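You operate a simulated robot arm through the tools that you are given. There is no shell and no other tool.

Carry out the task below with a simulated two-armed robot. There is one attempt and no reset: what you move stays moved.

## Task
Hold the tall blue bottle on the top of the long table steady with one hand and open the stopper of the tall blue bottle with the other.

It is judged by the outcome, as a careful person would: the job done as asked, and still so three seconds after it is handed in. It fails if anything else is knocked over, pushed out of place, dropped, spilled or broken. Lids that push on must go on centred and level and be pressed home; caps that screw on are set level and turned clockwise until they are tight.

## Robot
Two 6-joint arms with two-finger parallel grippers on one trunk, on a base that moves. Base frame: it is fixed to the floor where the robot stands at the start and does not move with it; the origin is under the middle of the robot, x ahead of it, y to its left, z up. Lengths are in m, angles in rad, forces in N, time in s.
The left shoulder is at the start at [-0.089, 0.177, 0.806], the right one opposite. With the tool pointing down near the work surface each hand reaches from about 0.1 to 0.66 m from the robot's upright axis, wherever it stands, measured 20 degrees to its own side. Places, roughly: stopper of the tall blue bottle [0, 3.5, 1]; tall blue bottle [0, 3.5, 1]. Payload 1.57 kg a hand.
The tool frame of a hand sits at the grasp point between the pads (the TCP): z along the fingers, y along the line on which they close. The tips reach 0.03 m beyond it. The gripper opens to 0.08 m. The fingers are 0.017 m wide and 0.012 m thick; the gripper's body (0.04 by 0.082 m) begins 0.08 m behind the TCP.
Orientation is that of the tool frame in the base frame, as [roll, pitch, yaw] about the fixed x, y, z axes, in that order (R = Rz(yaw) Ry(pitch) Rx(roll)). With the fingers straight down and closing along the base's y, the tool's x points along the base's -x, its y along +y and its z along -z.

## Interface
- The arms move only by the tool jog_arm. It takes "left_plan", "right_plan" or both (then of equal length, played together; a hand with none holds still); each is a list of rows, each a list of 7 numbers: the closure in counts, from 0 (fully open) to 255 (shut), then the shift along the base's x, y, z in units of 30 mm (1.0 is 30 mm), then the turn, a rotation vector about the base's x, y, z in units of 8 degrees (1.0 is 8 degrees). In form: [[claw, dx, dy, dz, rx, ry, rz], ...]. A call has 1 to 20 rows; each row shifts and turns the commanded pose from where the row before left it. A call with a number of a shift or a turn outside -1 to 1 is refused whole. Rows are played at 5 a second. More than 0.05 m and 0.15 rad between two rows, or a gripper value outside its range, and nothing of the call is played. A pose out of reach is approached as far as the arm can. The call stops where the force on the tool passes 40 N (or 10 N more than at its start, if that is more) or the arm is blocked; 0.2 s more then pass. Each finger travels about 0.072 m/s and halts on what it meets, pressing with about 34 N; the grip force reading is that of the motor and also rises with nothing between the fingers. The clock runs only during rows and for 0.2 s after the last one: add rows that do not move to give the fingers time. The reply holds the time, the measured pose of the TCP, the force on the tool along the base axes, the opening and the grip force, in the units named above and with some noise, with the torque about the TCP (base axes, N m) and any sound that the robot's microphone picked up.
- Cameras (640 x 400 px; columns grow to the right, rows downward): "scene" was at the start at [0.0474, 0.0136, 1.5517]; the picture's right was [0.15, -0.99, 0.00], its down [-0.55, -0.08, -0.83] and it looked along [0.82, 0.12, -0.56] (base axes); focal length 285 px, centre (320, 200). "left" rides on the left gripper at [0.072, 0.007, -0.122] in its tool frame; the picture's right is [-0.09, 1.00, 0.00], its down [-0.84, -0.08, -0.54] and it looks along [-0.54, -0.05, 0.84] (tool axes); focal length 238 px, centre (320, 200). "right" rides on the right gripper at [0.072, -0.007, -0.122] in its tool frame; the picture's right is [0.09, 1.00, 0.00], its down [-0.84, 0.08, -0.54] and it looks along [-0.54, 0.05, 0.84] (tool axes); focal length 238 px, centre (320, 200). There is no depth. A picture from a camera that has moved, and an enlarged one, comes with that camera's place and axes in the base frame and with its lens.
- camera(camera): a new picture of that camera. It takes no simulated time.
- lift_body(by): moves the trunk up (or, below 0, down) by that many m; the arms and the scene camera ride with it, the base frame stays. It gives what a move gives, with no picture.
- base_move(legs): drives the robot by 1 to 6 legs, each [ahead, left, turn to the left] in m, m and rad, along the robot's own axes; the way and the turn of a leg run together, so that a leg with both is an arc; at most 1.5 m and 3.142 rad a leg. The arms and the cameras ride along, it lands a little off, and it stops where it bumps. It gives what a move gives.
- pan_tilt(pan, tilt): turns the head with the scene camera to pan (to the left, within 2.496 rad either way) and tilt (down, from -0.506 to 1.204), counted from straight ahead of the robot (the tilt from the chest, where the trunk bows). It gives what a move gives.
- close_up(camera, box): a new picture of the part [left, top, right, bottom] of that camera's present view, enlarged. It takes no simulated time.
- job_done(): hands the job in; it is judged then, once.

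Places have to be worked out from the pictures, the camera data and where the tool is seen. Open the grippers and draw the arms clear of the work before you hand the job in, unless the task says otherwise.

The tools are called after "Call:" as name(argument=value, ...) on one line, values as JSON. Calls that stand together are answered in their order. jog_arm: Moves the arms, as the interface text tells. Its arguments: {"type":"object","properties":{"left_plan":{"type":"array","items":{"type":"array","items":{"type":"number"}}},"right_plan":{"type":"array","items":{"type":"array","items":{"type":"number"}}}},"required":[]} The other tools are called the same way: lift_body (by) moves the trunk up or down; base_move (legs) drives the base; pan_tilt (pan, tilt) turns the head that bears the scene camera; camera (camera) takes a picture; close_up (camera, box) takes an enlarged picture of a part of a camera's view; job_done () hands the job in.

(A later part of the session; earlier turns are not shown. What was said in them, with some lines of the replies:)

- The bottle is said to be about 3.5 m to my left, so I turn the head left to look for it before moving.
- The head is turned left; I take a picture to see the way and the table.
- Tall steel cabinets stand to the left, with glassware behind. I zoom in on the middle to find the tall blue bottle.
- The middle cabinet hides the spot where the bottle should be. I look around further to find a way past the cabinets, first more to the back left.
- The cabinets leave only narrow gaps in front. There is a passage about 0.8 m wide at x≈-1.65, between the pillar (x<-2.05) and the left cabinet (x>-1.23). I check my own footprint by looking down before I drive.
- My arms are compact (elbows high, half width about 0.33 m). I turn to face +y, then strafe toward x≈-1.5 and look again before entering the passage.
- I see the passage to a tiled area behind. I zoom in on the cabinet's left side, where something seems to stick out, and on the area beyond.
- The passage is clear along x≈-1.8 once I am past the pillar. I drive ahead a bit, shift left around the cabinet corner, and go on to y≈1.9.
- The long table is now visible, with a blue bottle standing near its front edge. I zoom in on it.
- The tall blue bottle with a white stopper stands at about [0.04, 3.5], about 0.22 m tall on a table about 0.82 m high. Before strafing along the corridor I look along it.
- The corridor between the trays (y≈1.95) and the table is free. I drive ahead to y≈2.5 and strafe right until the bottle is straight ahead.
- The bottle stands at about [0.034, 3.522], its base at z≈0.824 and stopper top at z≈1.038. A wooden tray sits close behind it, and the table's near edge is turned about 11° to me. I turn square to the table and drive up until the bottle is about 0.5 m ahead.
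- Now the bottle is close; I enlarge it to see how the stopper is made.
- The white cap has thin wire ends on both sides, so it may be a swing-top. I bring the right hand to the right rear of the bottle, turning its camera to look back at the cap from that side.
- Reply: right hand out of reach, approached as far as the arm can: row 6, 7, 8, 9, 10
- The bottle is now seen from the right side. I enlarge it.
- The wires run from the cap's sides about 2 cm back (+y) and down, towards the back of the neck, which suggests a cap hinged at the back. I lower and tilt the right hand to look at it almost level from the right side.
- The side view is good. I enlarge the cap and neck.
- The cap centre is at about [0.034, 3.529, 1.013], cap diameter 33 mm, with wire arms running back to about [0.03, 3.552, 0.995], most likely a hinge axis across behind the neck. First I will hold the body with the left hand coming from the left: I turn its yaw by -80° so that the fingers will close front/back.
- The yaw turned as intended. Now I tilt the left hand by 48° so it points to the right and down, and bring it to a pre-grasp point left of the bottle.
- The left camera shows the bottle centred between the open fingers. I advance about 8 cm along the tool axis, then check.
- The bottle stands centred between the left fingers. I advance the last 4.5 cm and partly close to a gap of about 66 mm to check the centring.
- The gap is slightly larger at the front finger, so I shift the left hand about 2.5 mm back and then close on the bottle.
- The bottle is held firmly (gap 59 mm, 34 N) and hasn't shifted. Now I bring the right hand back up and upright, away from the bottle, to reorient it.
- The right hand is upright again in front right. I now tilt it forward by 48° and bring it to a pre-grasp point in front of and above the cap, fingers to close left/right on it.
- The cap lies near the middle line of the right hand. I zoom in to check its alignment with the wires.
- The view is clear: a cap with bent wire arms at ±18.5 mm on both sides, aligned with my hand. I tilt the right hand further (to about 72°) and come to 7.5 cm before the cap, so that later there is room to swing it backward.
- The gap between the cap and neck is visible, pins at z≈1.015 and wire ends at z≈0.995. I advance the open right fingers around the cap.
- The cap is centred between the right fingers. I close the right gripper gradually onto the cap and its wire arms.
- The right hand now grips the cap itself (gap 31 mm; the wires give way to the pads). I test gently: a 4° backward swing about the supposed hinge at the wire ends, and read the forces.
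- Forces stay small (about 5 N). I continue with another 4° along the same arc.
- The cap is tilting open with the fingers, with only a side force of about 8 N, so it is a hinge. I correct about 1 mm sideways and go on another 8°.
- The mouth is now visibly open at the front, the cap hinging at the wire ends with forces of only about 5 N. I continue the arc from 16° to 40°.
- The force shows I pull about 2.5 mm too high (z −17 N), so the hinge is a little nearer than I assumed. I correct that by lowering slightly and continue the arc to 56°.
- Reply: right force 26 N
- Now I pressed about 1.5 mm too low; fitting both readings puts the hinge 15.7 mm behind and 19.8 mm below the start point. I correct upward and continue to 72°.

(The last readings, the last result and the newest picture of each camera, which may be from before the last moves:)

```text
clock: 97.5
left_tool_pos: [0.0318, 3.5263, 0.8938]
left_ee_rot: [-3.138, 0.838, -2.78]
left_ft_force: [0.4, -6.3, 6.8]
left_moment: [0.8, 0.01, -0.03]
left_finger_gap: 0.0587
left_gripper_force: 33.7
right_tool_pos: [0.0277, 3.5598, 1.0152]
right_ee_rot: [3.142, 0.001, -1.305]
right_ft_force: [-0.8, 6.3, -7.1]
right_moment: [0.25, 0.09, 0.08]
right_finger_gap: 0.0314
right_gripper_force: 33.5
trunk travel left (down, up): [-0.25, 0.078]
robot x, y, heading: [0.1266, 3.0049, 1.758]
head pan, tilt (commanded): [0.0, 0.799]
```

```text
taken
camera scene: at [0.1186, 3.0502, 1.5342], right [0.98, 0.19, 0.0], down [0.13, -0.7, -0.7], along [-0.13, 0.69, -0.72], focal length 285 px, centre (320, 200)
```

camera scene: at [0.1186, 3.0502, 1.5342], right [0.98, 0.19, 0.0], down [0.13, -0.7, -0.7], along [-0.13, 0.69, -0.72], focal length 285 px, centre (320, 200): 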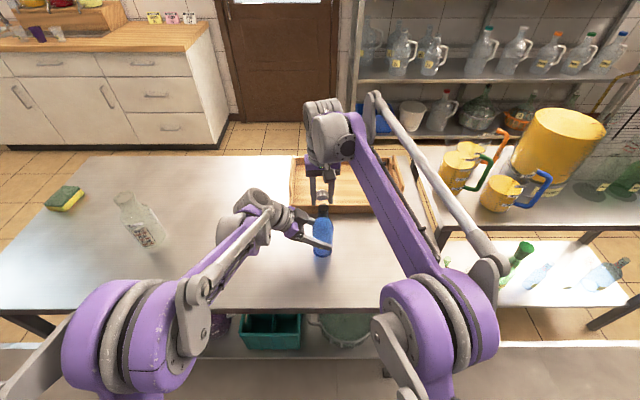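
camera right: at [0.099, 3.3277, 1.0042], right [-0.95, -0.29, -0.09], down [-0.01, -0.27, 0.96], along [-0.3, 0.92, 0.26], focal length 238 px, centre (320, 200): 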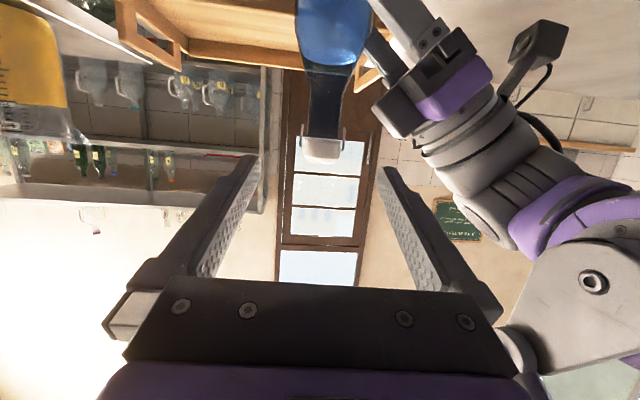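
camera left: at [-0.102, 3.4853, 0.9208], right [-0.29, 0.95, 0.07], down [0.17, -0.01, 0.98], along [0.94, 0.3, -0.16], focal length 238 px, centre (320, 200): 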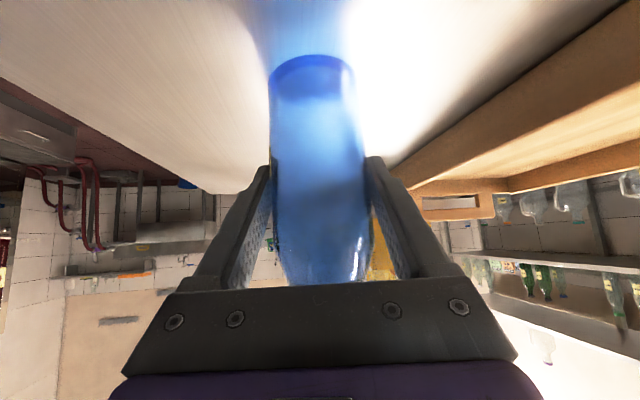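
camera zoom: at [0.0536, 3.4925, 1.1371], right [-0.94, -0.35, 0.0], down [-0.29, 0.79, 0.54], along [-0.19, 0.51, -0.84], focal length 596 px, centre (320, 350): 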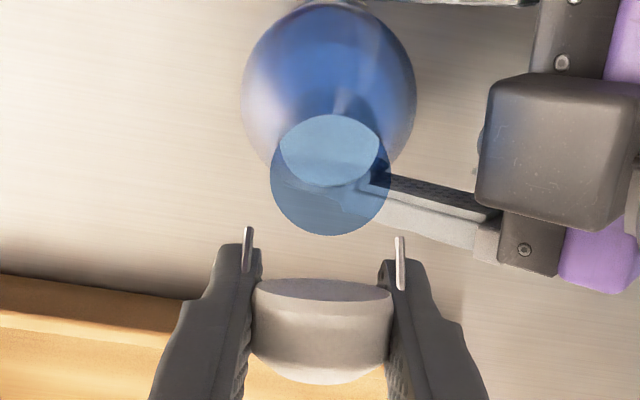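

The cap is at 72° and the mouth is wide open; forces are under 10 N. I continue the swing to 88°.

Call:
jog_arm(right_plan=[[255, -0.004, 0.016, -0.013, 0, 0, 0], [255, -0.012, 0.045, -0.036, -0.483, -0.13, 0], [255, -0.012, 0.045, -0.036, -0.483, -0.13, 0], [255, -0.0107, 0.04, -0.042, -0.483, -0.13, 0], [255, -0.0107, 0.04, -0.042, -0.483, -0.13, 0], [255, 0, 0, 0, 0, 0, 0]])

Call:
close_up(camera="right", box=[240, 60, 400, 220])

```text
clock: 98.9
left_tool_pos: [0.0309, 3.5244, 0.8929]
left_ee_rot: [-3.136, 0.836, -2.782]
left_ft_force: [6.3, -19.6, -3.5]
left_moment: [0.7, 0.59, -0.29]
left_finger_gap: 0.0597
left_gripper_force: 34.2
right_tool_pos: [0.0292, 3.556, 1.0079]
right_ee_rot: [3.14, -0.277, -1.305]
right_ft_force: [-6.5, 14.7, 15.6]
right_moment: [-0.1, -0.06, 0.0]
right_finger_gap: 0.0316
right_gripper_force: 34.2
right hand out of reach, approached as far as the arm can: row 5
trunk travel left (down, up): [-0.25, 0.078]
robot x, y, heading: [0.1278, 3.0104, 1.76]
head pan, tilt (commanded): [0.0, 0.799]
```

```text
2.50 times, centred on (320, 140) of right
camera zoom: at [0.0456, 3.5237, 1.1444], right [-0.94, -0.35, 0.03], down [-0.32, 0.9, 0.29], along [-0.12, 0.27, -0.96], focal length 596 px, centre (320, 350)
```

zoom: 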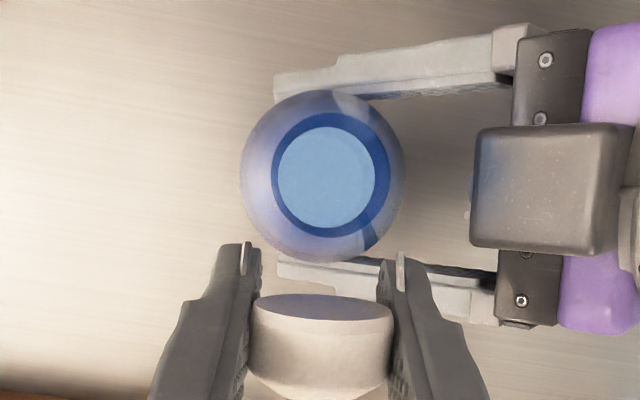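

The arm reaches its limit here (about 84–88°), and the cap is past its top point. I step back half a row to relieve the strain, then open the right gripper.

Call:
jog_arm(right_plan=[[255, 0.0107, -0.04, 0.042, 0.483, 0.13, 0], [255, 0, 0, 0, 0, 0, 0]])

```text
clock: 99.5
left_tool_pos: [0.031, 3.5267, 0.8936]
left_ee_rot: [-3.135, 0.84, -2.779]
left_ft_force: [6.3, -14.3, 0.6]
left_moment: [0.94, 0.32, -0.11]
left_finger_gap: 0.0601
left_gripper_force: 33.8
right_tool_pos: [0.0284, 3.5559, 1.0092]
right_ee_rot: [3.141, -0.205, -1.307]
right_ft_force: [-5.1, 14.2, 13.1]
right_moment: [-0.05, 0.01, -0.05]
right_finger_gap: 0.0315
right_gripper_force: 33.5
trunk travel left (down, up): [-0.25, 0.078]
robot x, y, heading: [0.1219, 3.0082, 1.754]
head pan, tilt (commanded): [0.0, 0.799]
```

Some strain (15 N back, 13 N up) is left; I ease the hand 1.5 mm back and 1 mm up before releasing.

Call:
jog_arm(right_plan=[[255, -0.013, 0.048, 0.033, 0, 0, 0], [255, 0, 0, 0, 0, 0, 0]])

```text
clock: 100.1
left_tool_pos: [0.0298, 3.5267, 0.8935]
left_ee_rot: [-3.136, 0.84, -2.778]
left_ft_force: [1.5, -4.2, 14.1]
left_moment: [0.68, 0.18, 0.02]
left_finger_gap: 0.0594
left_gripper_force: 33.8
right_tool_pos: [0.0283, 3.5582, 1.0097]
right_ee_rot: [-3.141, -0.208, -1.306]
right_ft_force: [-1.2, 3.6, -13.5]
right_moment: [0.37, 0.01, -0.1]
right_finger_gap: 0.0313
right_gripper_force: 34.0
trunk travel left (down, up): [-0.25, 0.078]
robot x, y, heading: [0.1222, 3.0097, 1.755]
head pan, tilt (commanded): [0.0, 0.799]
```

Now it pulls slightly up; I lower half a millimetre and open the right gripper slowly.

Call:
jog_arm(right_plan=[[255, -0.003, 0.012, -0.017, 0, 0, 0], [255, 0, 0, 0, 0, 0, 0], [150, 0, 0, 0, 0, 0, 0], [120, 0, 0, 0, 0, 0, 0], [80, 0, 0, 0, 0, 0, 0], [40, 0, 0, 0, 0, 0, 0], [0, 0, 0, 0, 0, 0, 0], [0, 0, 0, 0, 0, 0, 0], [0, 0, 0, 0, 0, 0, 0]])

Call:
close_up(camera="right", box=[220, 60, 420, 240])

Call:
close_up(camera="scene", box=[270, 160, 380, 260])

```text
clock: 102.1
left_tool_pos: [0.029, 3.527, 0.8923]
left_ee_rot: [-3.138, 0.84, -2.779]
left_ft_force: [0.3, -0.4, -0.1]
left_moment: [0.01, 0.04, 0.01]
left_finger_gap: 0.0591
left_gripper_force: 33.8
right_tool_pos: [0.0293, 3.559, 1.0101]
right_ee_rot: [3.141, -0.207, -1.305]
right_ft_force: [-0.2, 0.6, 0.3]
right_moment: [0.01, 0.03, 0.02]
right_finger_gap: 0.08
right_gripper_force: 0.1
trunk travel left (down, up): [-0.25, 0.078]
robot x, y, heading: [0.1258, 3.0081, 1.759]
head pan, tilt (commanded): [0.0, 0.799]
```

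```text
2.22 times, centred on (320, 150) of right
camera zoom: at [0.0478, 3.5171, 1.1431], right [-0.94, -0.35, 0.02], down [-0.32, 0.88, 0.36], along [-0.14, 0.33, -0.93], focal length 530 px, centre (320, 311)
```

zoom: 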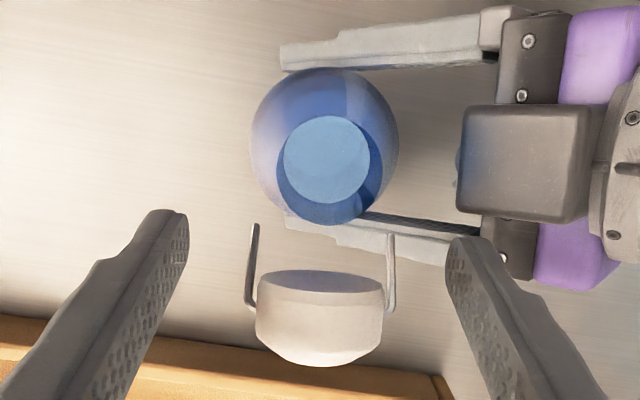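

```text
4.00 times, centred on (325, 210) of scene
camera zoom: at [0.1185, 3.0505, 1.5342], right [0.98, 0.19, 0.0], down [0.13, -0.7, -0.7], along [-0.13, 0.68, -0.72], focal length 1140 px, centre (300, 160)
```

zoom: 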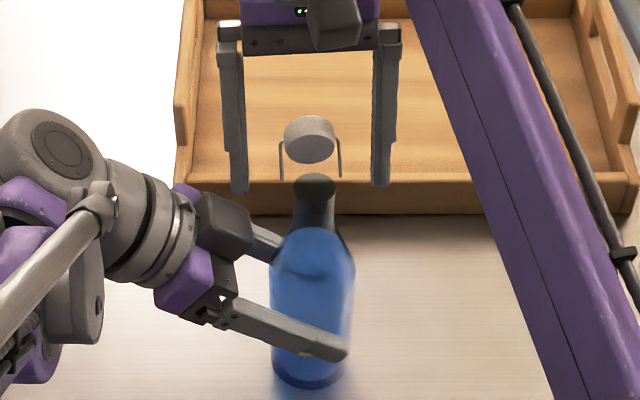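

The cap stays open at about 84° on its own and the bottle hasn't moved. To open it wider, I raise the right hand clear, upright it and close the fingers, so I can then push the cap's inner face further back.

Call:
jog_arm(right_plan=[[0, 0, 0, 0.8, 0, 0, 0], [0, 0, 0, 1, 0, 0, 0], [0, 0, 0, 1, 0, 0, 0], [0, 0, 0, 0.8, 0, 0, 0], [0, 0, -0.3, 0, 0.715, 0.192, 0], [255, 0.05, -0.4, 0, 0.715, 0.192, 0], [255, 0, 0, 0, 0, 0, 0], [255, 0, 0, 0, 0, 0, 0], [255, 0, 0, 0, 0, 0, 0]])

Call:
close_up(camera="right", box=[220, 60, 420, 240])

Call:
close_up(camera="scene", box=[270, 140, 380, 260])

```text
clock: 104.1
left_tool_pos: [0.0297, 3.5258, 0.8925]
left_ee_rot: [-3.136, 0.84, -2.779]
left_ft_force: [-0.5, -0.3, 0.2]
left_moment: [-0.02, 0.02, 0.02]
left_finger_gap: 0.0594
left_gripper_force: 33.8
right_tool_pos: [0.0455, 3.5061, 1.0849]
right_ee_rot: [3.141, -0.001, -1.305]
right_ft_force: [-0.2, 0.2, 0.3]
right_moment: [-0.03, -0.05, -0.02]
right_finger_gap: 0.0
right_gripper_force: 21.0
right hand out of reach, approached as far as the arm can: row 2, 3, 4
trunk travel left (down, up): [-0.25, 0.078]
robot x, y, heading: [0.124, 3.0104, 1.759]
head pan, tilt (commanded): [0.0, 0.799]
```

```text
2.22 times, centred on (320, 150) of right
camera zoom: at [0.0717, 3.439, 1.206], right [-0.94, -0.35, 0.0], down [-0.29, 0.79, 0.54], along [-0.19, 0.51, -0.84], focal length 530 px, centre (320, 311)
```

zoom: 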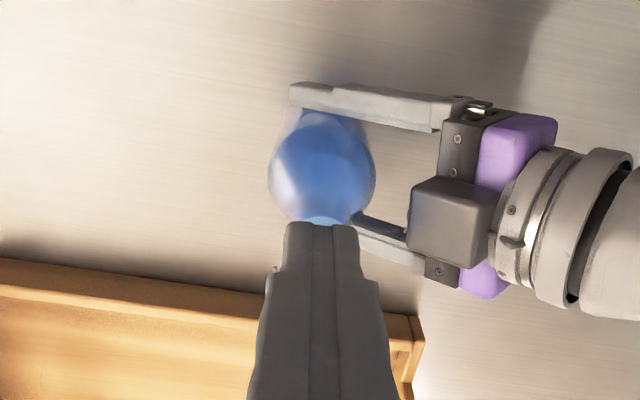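

```text
3.33 times, centred on (325, 200) of scene
camera zoom: at [0.1184, 3.0506, 1.5342], right [0.98, 0.19, 0.0], down [0.13, -0.7, -0.7], along [-0.13, 0.68, -0.72], focal length 950 px, centre (303, 200)
```

zoom: 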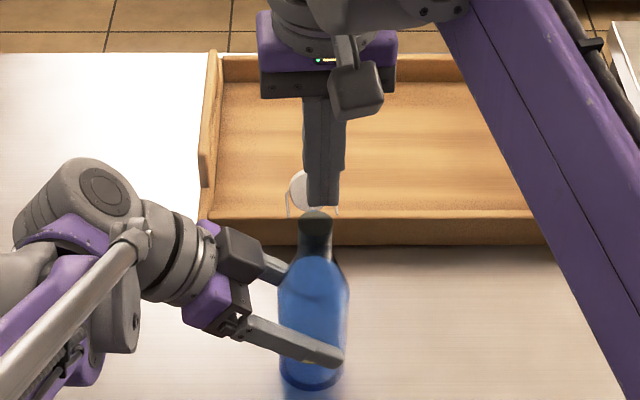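

The hand is upright and closed, 2.5 cm before the bottle axis. I move it over the mouth and lower the tips to about 1 cm above the rim, just in front of the cap's inner face.

Call:
jog_arm(right_plan=[[255, -0.227, 0.51, 0, 0, 0, 0], [255, -0.227, 0.5, 0, 0, 0, 0], [255, 0, 0, -0.6, 0, 0, 0], [255, 0, 0, -0.65, 0, 0, 0], [255, 0, 0, 0, 0, 0, 0]])

Call:
close_up(camera="right", box=[220, 60, 420, 240])

Call:
close_up(camera="scene", box=[285, 160, 365, 230])

```text
clock: 105.3
left_tool_pos: [0.0304, 3.5268, 0.8922]
left_ee_rot: [-3.138, 0.838, -2.778]
left_ft_force: [-0.1, -0.4, -0.6]
left_moment: [-0.01, 0.03, 0.05]
left_finger_gap: 0.0592
left_gripper_force: 34.0
right_tool_pos: [0.0306, 3.5354, 1.0471]
right_ee_rot: [3.141, 0.0, -1.306]
right_ft_force: [0.0, 0.1, -0.4]
right_moment: [0.01, -0.01, -0.01]
right_finger_gap: 0.0001
right_gripper_force: 21.0
trunk travel left (down, up): [-0.25, 0.078]
robot x, y, heading: [0.1214, 3.0089, 1.755]
head pan, tilt (commanded): [0.0, 0.799]
```

```text
2.22 times, centred on (320, 150) of right
camera zoom: at [0.0582, 3.4675, 1.1682], right [-0.94, -0.35, 0.0], down [-0.29, 0.79, 0.54], along [-0.19, 0.51, -0.84], focal length 530 px, centre (320, 311)
```

zoom: 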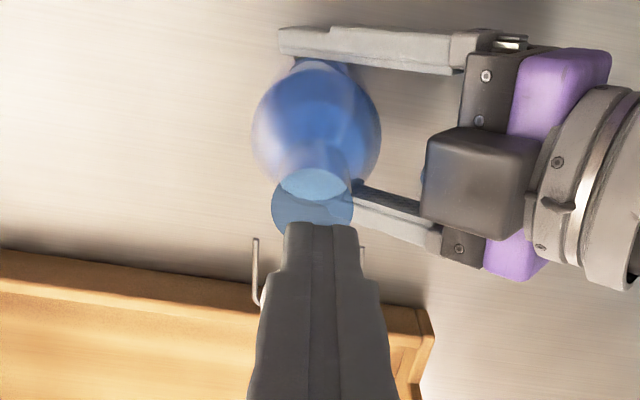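

```text
5.71 times, centred on (325, 195) of scene
camera zoom: at [0.1185, 3.0504, 1.5342], right [0.98, 0.19, 0.0], down [0.13, -0.7, -0.7], along [-0.13, 0.69, -0.72], focal length 1629 px, centre (291, 229)
```

zoom: 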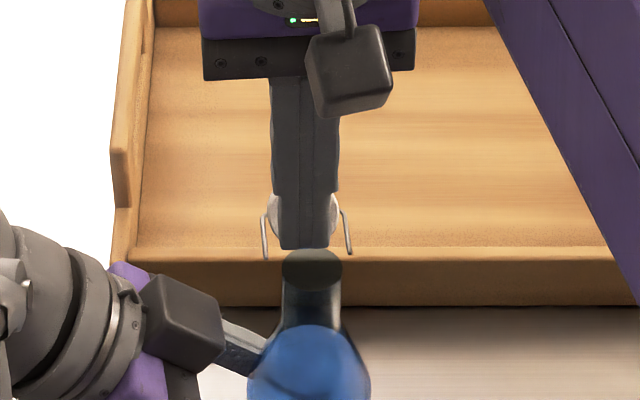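

The tips are just in front of the cap's inner face. I push back in small steps and watch the force.

Call:
jog_arm(right_plan=[[255, -0.045, 0.165, 0, 0, 0, 0], [255, -0.045, 0.165, 0, 0, 0, 0], [255, -0.035, 0.13, 0, 0, 0, 0], [255, 0, 0, 0, 0, 0, 0]])

Call:
close_up(camera="scene", box=[285, 160, 365, 230])

```text
clock: 106.3
left_tool_pos: [0.0308, 3.5271, 0.8931]
left_ee_rot: [-3.134, 0.838, -2.778]
left_ft_force: [-0.2, -0.7, 0.4]
left_moment: [-0.05, 0.03, 0.0]
left_finger_gap: 0.0589
left_gripper_force: 33.9
right_tool_pos: [0.03, 3.55, 1.0474]
right_ee_rot: [-3.141, 0.0, -1.305]
right_ft_force: [-0.7, -0.1, -0.7]
right_moment: [0.01, 0.01, 0.0]
right_finger_gap: 0.0
right_gripper_force: 21.7
trunk travel left (down, up): [-0.25, 0.078]
robot x, y, heading: [0.1252, 3.0108, 1.757]
head pan, tilt (commanded): [0.0, 0.799]
```

```text
5.71 times, centred on (325, 195) of scene
camera zoom: at [0.1185, 3.0504, 1.5342], right [0.98, 0.19, 0.0], down [0.13, -0.7, -0.7], along [-0.13, 0.69, -0.72], focal length 1629 px, centre (291, 229)
```

zoom: 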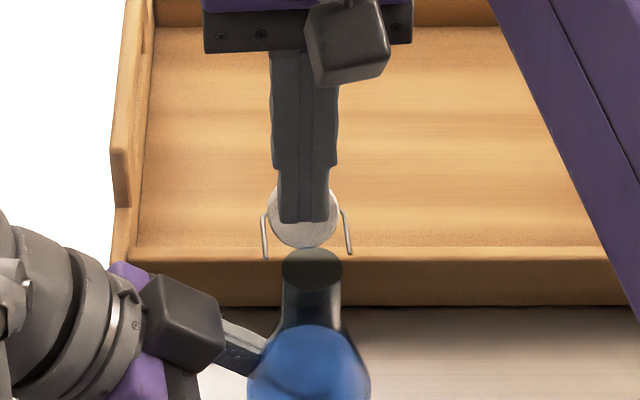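

Hardly any force; the fingertips are at the cap's inner face. I keep pushing back in 4 mm steps.

Call:
jog_arm(right_plan=[[255, -0.035, 0.13, 0, 0, 0, 0], [255, -0.035, 0.13, 0, 0, 0, 0], [255, 0, 0, 0, 0, 0, 0]])

Call:
close_up(camera="scene", box=[285, 160, 365, 230])

Call:
close_up(camera="right", box=[260, 100, 380, 220])

```text
clock: 107.1
left_tool_pos: [0.0299, 3.5269, 0.8924]
left_ee_rot: [-3.137, 0.838, -2.778]
left_ft_force: [0.8, 0.0, -0.4]
left_moment: [0.0, 0.03, 0.01]
left_finger_gap: 0.059
left_gripper_force: 34.1
right_tool_pos: [0.0277, 3.5582, 1.0466]
right_ee_rot: [3.141, 0.0, -1.304]
right_ft_force: [-0.7, -0.4, -0.7]
right_moment: [0.0, 0.0, 0.0]
right_finger_gap: 0.0
right_gripper_force: 21.0
trunk travel left (down, up): [-0.25, 0.078]
robot x, y, heading: [0.1208, 3.0106, 1.756]
head pan, tilt (commanded): [0.0, 0.799]
```

```text
5.71 times, centred on (325, 195) of scene
camera zoom: at [0.1185, 3.0504, 1.5342], right [0.98, 0.19, 0.0], down [0.13, -0.7, -0.7], along [-0.13, 0.69, -0.72], focal length 1629 px, centre (291, 229)
```

zoom: 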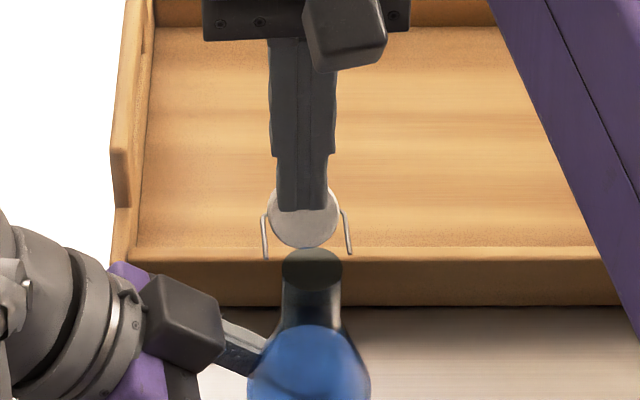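

```text
3.33 times, centred on (320, 160) of right
camera zoom: at [0.0531, 3.4899, 1.1686], right [-0.94, -0.35, 0.0], down [-0.29, 0.79, 0.54], along [-0.19, 0.51, -0.84], focal length 794 px, centre (320, 333)
```

zoom: 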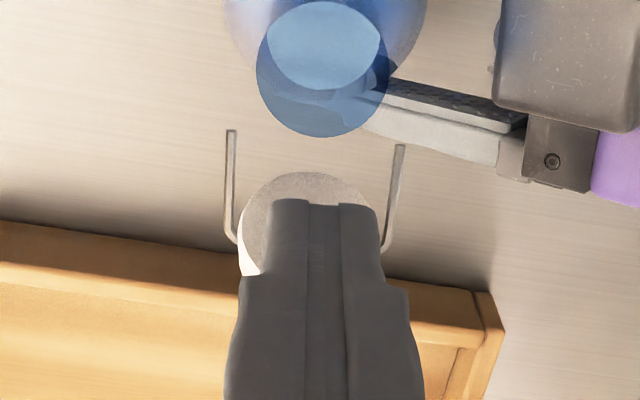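

The cap has moved on; it now leans well past 100° with no force on the fingers. I raise the right hand and draw it back to look at the cap freely.

Call:
jog_arm(right_plan=[[255, 0.035, -0.13, 0.3, 0, 0, 0], [255, 0.1, -0.4, 0.9, 0, 0, 0], [255, 0.15, -0.8, 0.5, 0, 0, 0], [255, 0.3, -0.9, 0.5, 0, 0, 0], [255, 0.5, -0.9, 0.3, 0, 0, 0], [255, 0.8, -0.9, 0.3, 0, 0, 0], [255, 0.8, -0.5, 0.3, 0, 0, 0]])

Call:
close_up(camera="scene", box=[285, 160, 365, 230])

Call:
camera(camera="right")

```text
clock: 108.7
left_tool_pos: [0.0305, 3.5269, 0.893]
left_ee_rot: [-3.137, 0.84, -2.777]
left_ft_force: [0.0, 0.0, 0.2]
left_moment: [0.0, 0.0, 0.0]
left_finger_gap: 0.0591
left_gripper_force: 33.9
right_tool_pos: [0.1093, 3.4222, 1.1392]
right_ee_rot: [3.141, 0.0, -1.304]
right_ft_force: [-0.7, -0.2, 1.0]
right_moment: [0.0, -0.01, 0.01]
right_finger_gap: 0.0
right_gripper_force: 21.4
trunk travel left (down, up): [-0.25, 0.078]
robot x, y, heading: [0.1265, 3.0049, 1.758]
head pan, tilt (commanded): [0.0, 0.799]
```

```text
5.71 times, centred on (325, 195) of scene
camera zoom: at [0.119, 3.05, 1.5342], right [0.98, 0.19, 0.0], down [0.13, -0.7, -0.7], along [-0.13, 0.69, -0.72], focal length 1629 px, centre (291, 229)
```

zoom: 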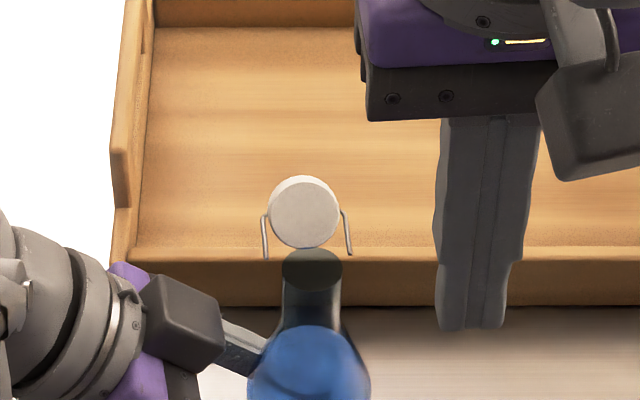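

```text
taken
camera right: at [0.136, 3.3544, 1.2605], right [-0.94, -0.35, 0.0], down [-0.29, 0.79, 0.54], along [-0.19, 0.51, -0.84], focal length 238 px, centre (320, 200)
```

right: 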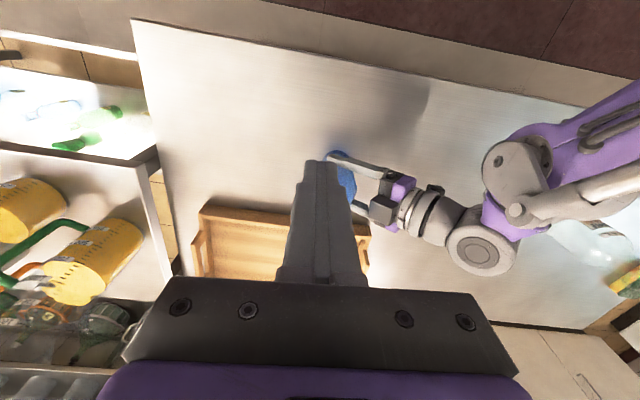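

The cap is swung fully back (about 115°) and stays there, with the mouth open and the bottle undisturbed. Now I release the bottle by slowly opening the left gripper.

Call:
jog_arm(left_plan=[[80, 0, 0, 0, 0, 0, 0], [60, 0, 0, 0, 0, 0, 0], [45, 0, 0, 0, 0, 0, 0], [30, 0, 0, 0, 0, 0, 0], [15, 0, 0, 0, 0, 0, 0], [0, 0, 0, 0, 0, 0, 0], [0, 0, 0, 0, 0, 0, 0]])

Call:
close_up(camera="scene", box=[270, 170, 390, 270])

Call:
camera(camera="left")

```text
clock: 110.3
left_tool_pos: [0.0305, 3.525, 0.8929]
left_ee_rot: [-3.137, 0.84, -2.779]
left_ft_force: [-0.4, 0.2, 0.3]
left_moment: [0.01, 0.02, 0.0]
left_finger_gap: 0.08
left_gripper_force: 0.1
right_tool_pos: [0.1097, 3.4229, 1.1389]
right_ee_rot: [-3.14, 0.0, -1.303]
right_ft_force: [-0.6, -1.1, -0.1]
right_moment: [0.01, -0.01, 0.0]
right_finger_gap: 0.0
right_gripper_force: 21.4
trunk travel left (down, up): [-0.25, 0.078]
robot x, y, heading: [0.1261, 3.0062, 1.761]
head pan, tilt (commanded): [0.0, 0.799]
```

```text
4.00 times, centred on (330, 220) of scene
camera zoom: at [0.1185, 3.0501, 1.5343], right [0.98, 0.19, 0.0], down [0.13, -0.7, -0.7], along [-0.13, 0.69, -0.72], focal length 1140 px, centre (280, 120)
```

zoom: 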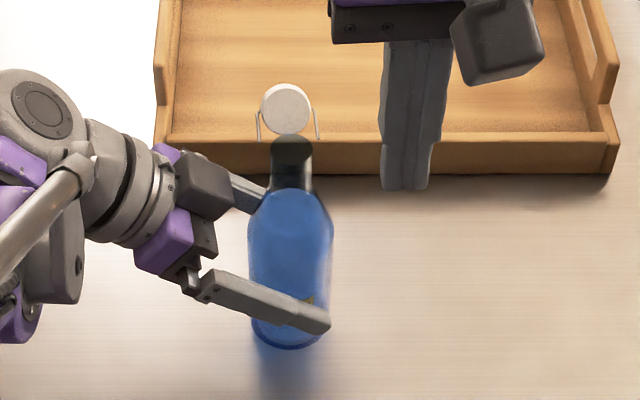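

```text
taken
camera left: at [-0.1018, 3.4852, 0.9208], right [-0.29, 0.95, 0.07], down [0.17, -0.01, 0.98], along [0.94, 0.3, -0.16], focal length 238 px, centre (320, 200)
```

left: 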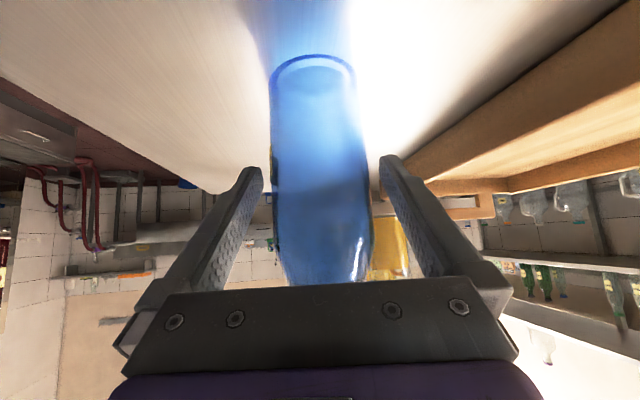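

The bottle stands free and upright with the cap still open. I draw the left hand back out along its axis.

Call:
jog_arm(left_plan=[[0, -0.4, -0.152, 0.382, 0, 0, 0], [0, -0.611, -0.232, 0.584, 0, 0, 0], [0, -0.611, -0.232, 0.584, 0, 0, 0], [0, -0.611, -0.232, 0.584, 0, 0, 0], [0, -0.611, -0.232, 0.584, 0, 0, 0], [0, -0.5, -0.232, 0.8, 0, 0, 0], [0, 0, -0.4, 0.9, 0, 0, 0]])

Call:
camera(camera="scene")

Call:
camera(camera="left")

```text
clock: 111.9
left_tool_pos: [-0.0707, 3.4777, 1.0237]
left_ee_rot: [-3.139, 0.838, -2.779]
left_ft_force: [-0.6, -0.9, 0.2]
left_moment: [0.05, -0.01, 0.03]
left_finger_gap: 0.0801
left_gripper_force: 0.0
right_tool_pos: [0.11, 3.4212, 1.1381]
right_ee_rot: [3.14, -0.001, -1.307]
right_ft_force: [0.0, 0.6, -0.4]
right_moment: [0.02, -0.02, -0.02]
right_finger_gap: 0.0
right_gripper_force: 21.1
trunk travel left (down, up): [-0.25, 0.078]
robot x, y, heading: [0.1267, 3.009, 1.761]
head pan, tilt (commanded): [0.0, 0.799]
```

```text
taken
camera scene: at [0.1191, 3.0492, 1.5343], right [0.98, 0.19, 0.0], down [0.13, -0.7, -0.7], along [-0.13, 0.69, -0.72], focal length 285 px, centre (320, 200)
```

scene: 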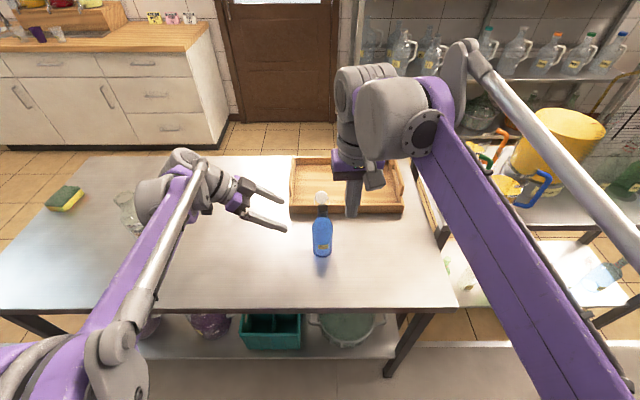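

```text
taken
camera left: at [-0.2022, 3.4356, 1.0527], right [-0.29, 0.95, 0.07], down [0.17, -0.02, 0.98], along [0.94, 0.3, -0.16], focal length 238 px, centre (320, 200)
```

left: 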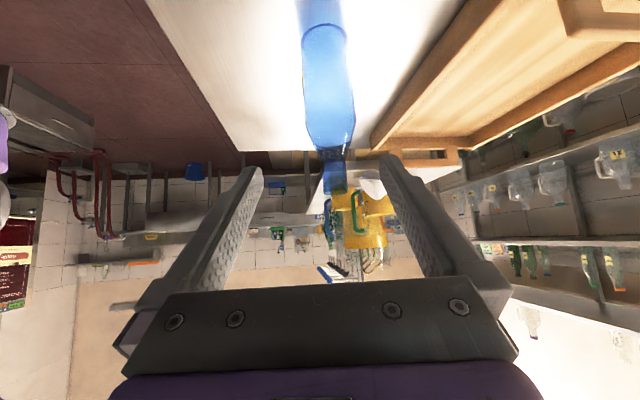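

The left hand is out. I zoom in from the left camera for a side view of the opened cap and check the clear bottle near the left forearm.

Call:
close_up(camera="left", box=[290, 130, 400, 220])

Call:
close_up(camera="scene", box=[80, 130, 360, 280])

```text
4.44 times, centred on (345, 175) of left
camera zoom: at [-0.2022, 3.4356, 1.0527], right [-0.29, 0.95, 0.07], down [0.17, -0.02, 0.98], along [0.94, 0.3, -0.16], focal length 1059 px, centre (209, 311)
```

zoom: 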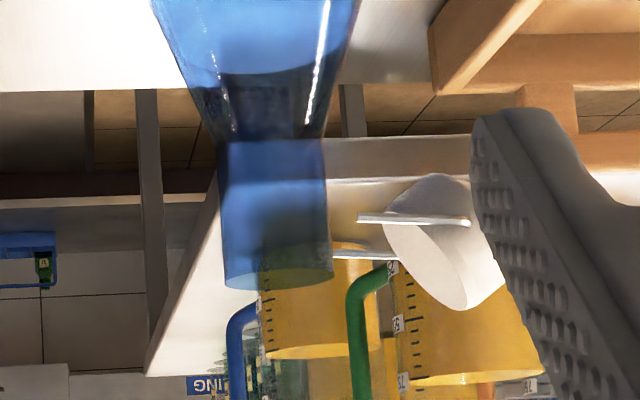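

```text
2.29 times, centred on (220, 205) of scene
camera zoom: at [0.1191, 3.0492, 1.5343], right [0.98, 0.19, 0.0], down [0.13, -0.7, -0.7], along [-0.13, 0.69, -0.72], focal length 651 px, centre (549, 189)
```

zoom: 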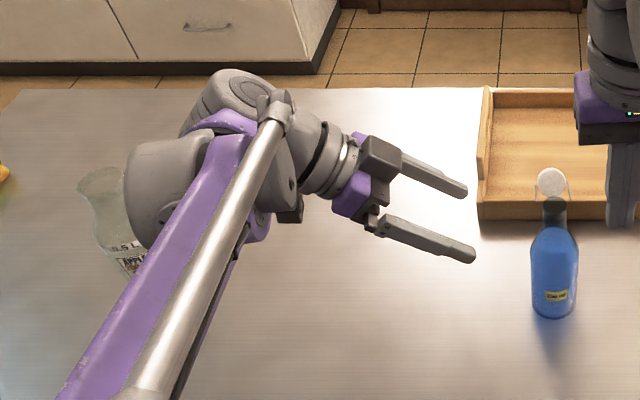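

The cap hangs open behind the neck, held by its wires (about 120° or more), and everything stands in place. I draw both arms up and back toward me and open the right gripper.

Call:
jog_arm(left_plan=[[0, 0, 0, 0.9, 0, 0, 0], [0, 0, 0, 0.9, 0, 0, 0], [0, 0, -0.4, 0.8, 0, 0, 0], [0, 0, -0.6, 0.6, 0, 0, 0], [0, 0, -0.6, 0.6, 0, 0, 0], [0, 0, -0.6, 0.3, 0, 0, 0]], right_plan=[[255, 0.4, -0.6, 0.4, 0, 0, 0], [200, 0.4, -0.6, 0.4, 0, 0, 0], [100, 0.4, -0.6, 0.4, 0, 0, 0], [0, 0.4, -0.6, 0.4, 0, 0, 0], [0, 0.4, -0.5, 0.3, 0, 0, 0], [0, 0, 0, 0, 0, 0, 0]])

Call:
camera(camera="scene")

Call:
close_up(camera="scene", box=[270, 170, 390, 270])

```text
clock: 113.3
left_tool_pos: [-0.0688, 3.4099, 1.1482]
left_ee_rot: [-3.136, 0.838, -2.779]
left_ft_force: [0.3, 0.0, -0.4]
left_moment: [0.0, -0.03, 0.04]
left_finger_gap: 0.0799
left_gripper_force: 0.0
right_tool_pos: [0.1651, 3.3321, 1.1946]
right_ee_rot: [-3.142, -0.001, -1.306]
right_ft_force: [-0.5, 0.2, 0.1]
right_moment: [0.02, 0.02, -0.01]
right_finger_gap: 0.0801
right_gripper_force: 0.0
trunk travel left (down, up): [-0.25, 0.078]
robot x, y, heading: [0.1237, 3.0076, 1.76]
head pan, tilt (commanded): [0.0, 0.799]
```

```text
taken
camera scene: at [0.1185, 3.0497, 1.5343], right [0.98, 0.19, 0.0], down [0.13, -0.7, -0.7], along [-0.13, 0.69, -0.72], focal length 285 px, centre (320, 200)
```

scene: 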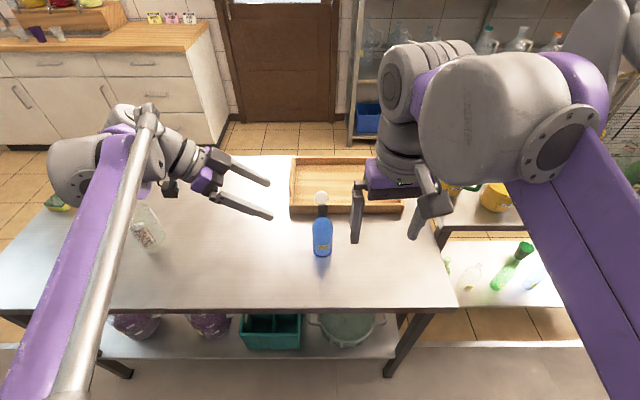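

```text
4.00 times, centred on (330, 220) of scene
camera zoom: at [0.1185, 3.0497, 1.5343], right [0.98, 0.19, 0.0], down [0.13, -0.7, -0.7], along [-0.13, 0.69, -0.72], focal length 1140 px, centre (280, 120)
```

zoom: 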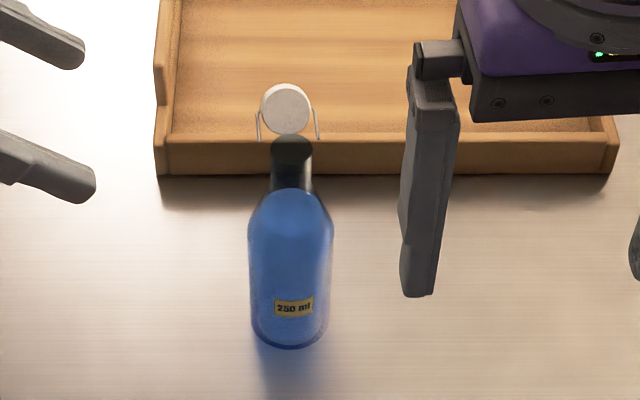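

The bottle stands upright where it was with its stopper swung fully open. Both grippers are open and clear, and the tray and the other bottles are in place. I hand the job in.

Call:
job_done()

```text
The job is handed in.
```

The tall blue bottle's stopper is open, and I've handed the job in.

- **Stopper:** it turned out to be a swing-top cap hinged behind the neck. I swung it back roughly 120°, estimated from the camera views. It stayed open after I let go.
- **Bottle:** the left hand held it while the right hand opened the cap. In the last pictures it stands upright in its original spot, with no spill visible.
- **Surroundings:** I saw nothing knocked over or moved. The tray behind the bottle and the clear bottle beside it are where they were.
- **Arms:** both grippers are open and drawn back clear of the bottle.
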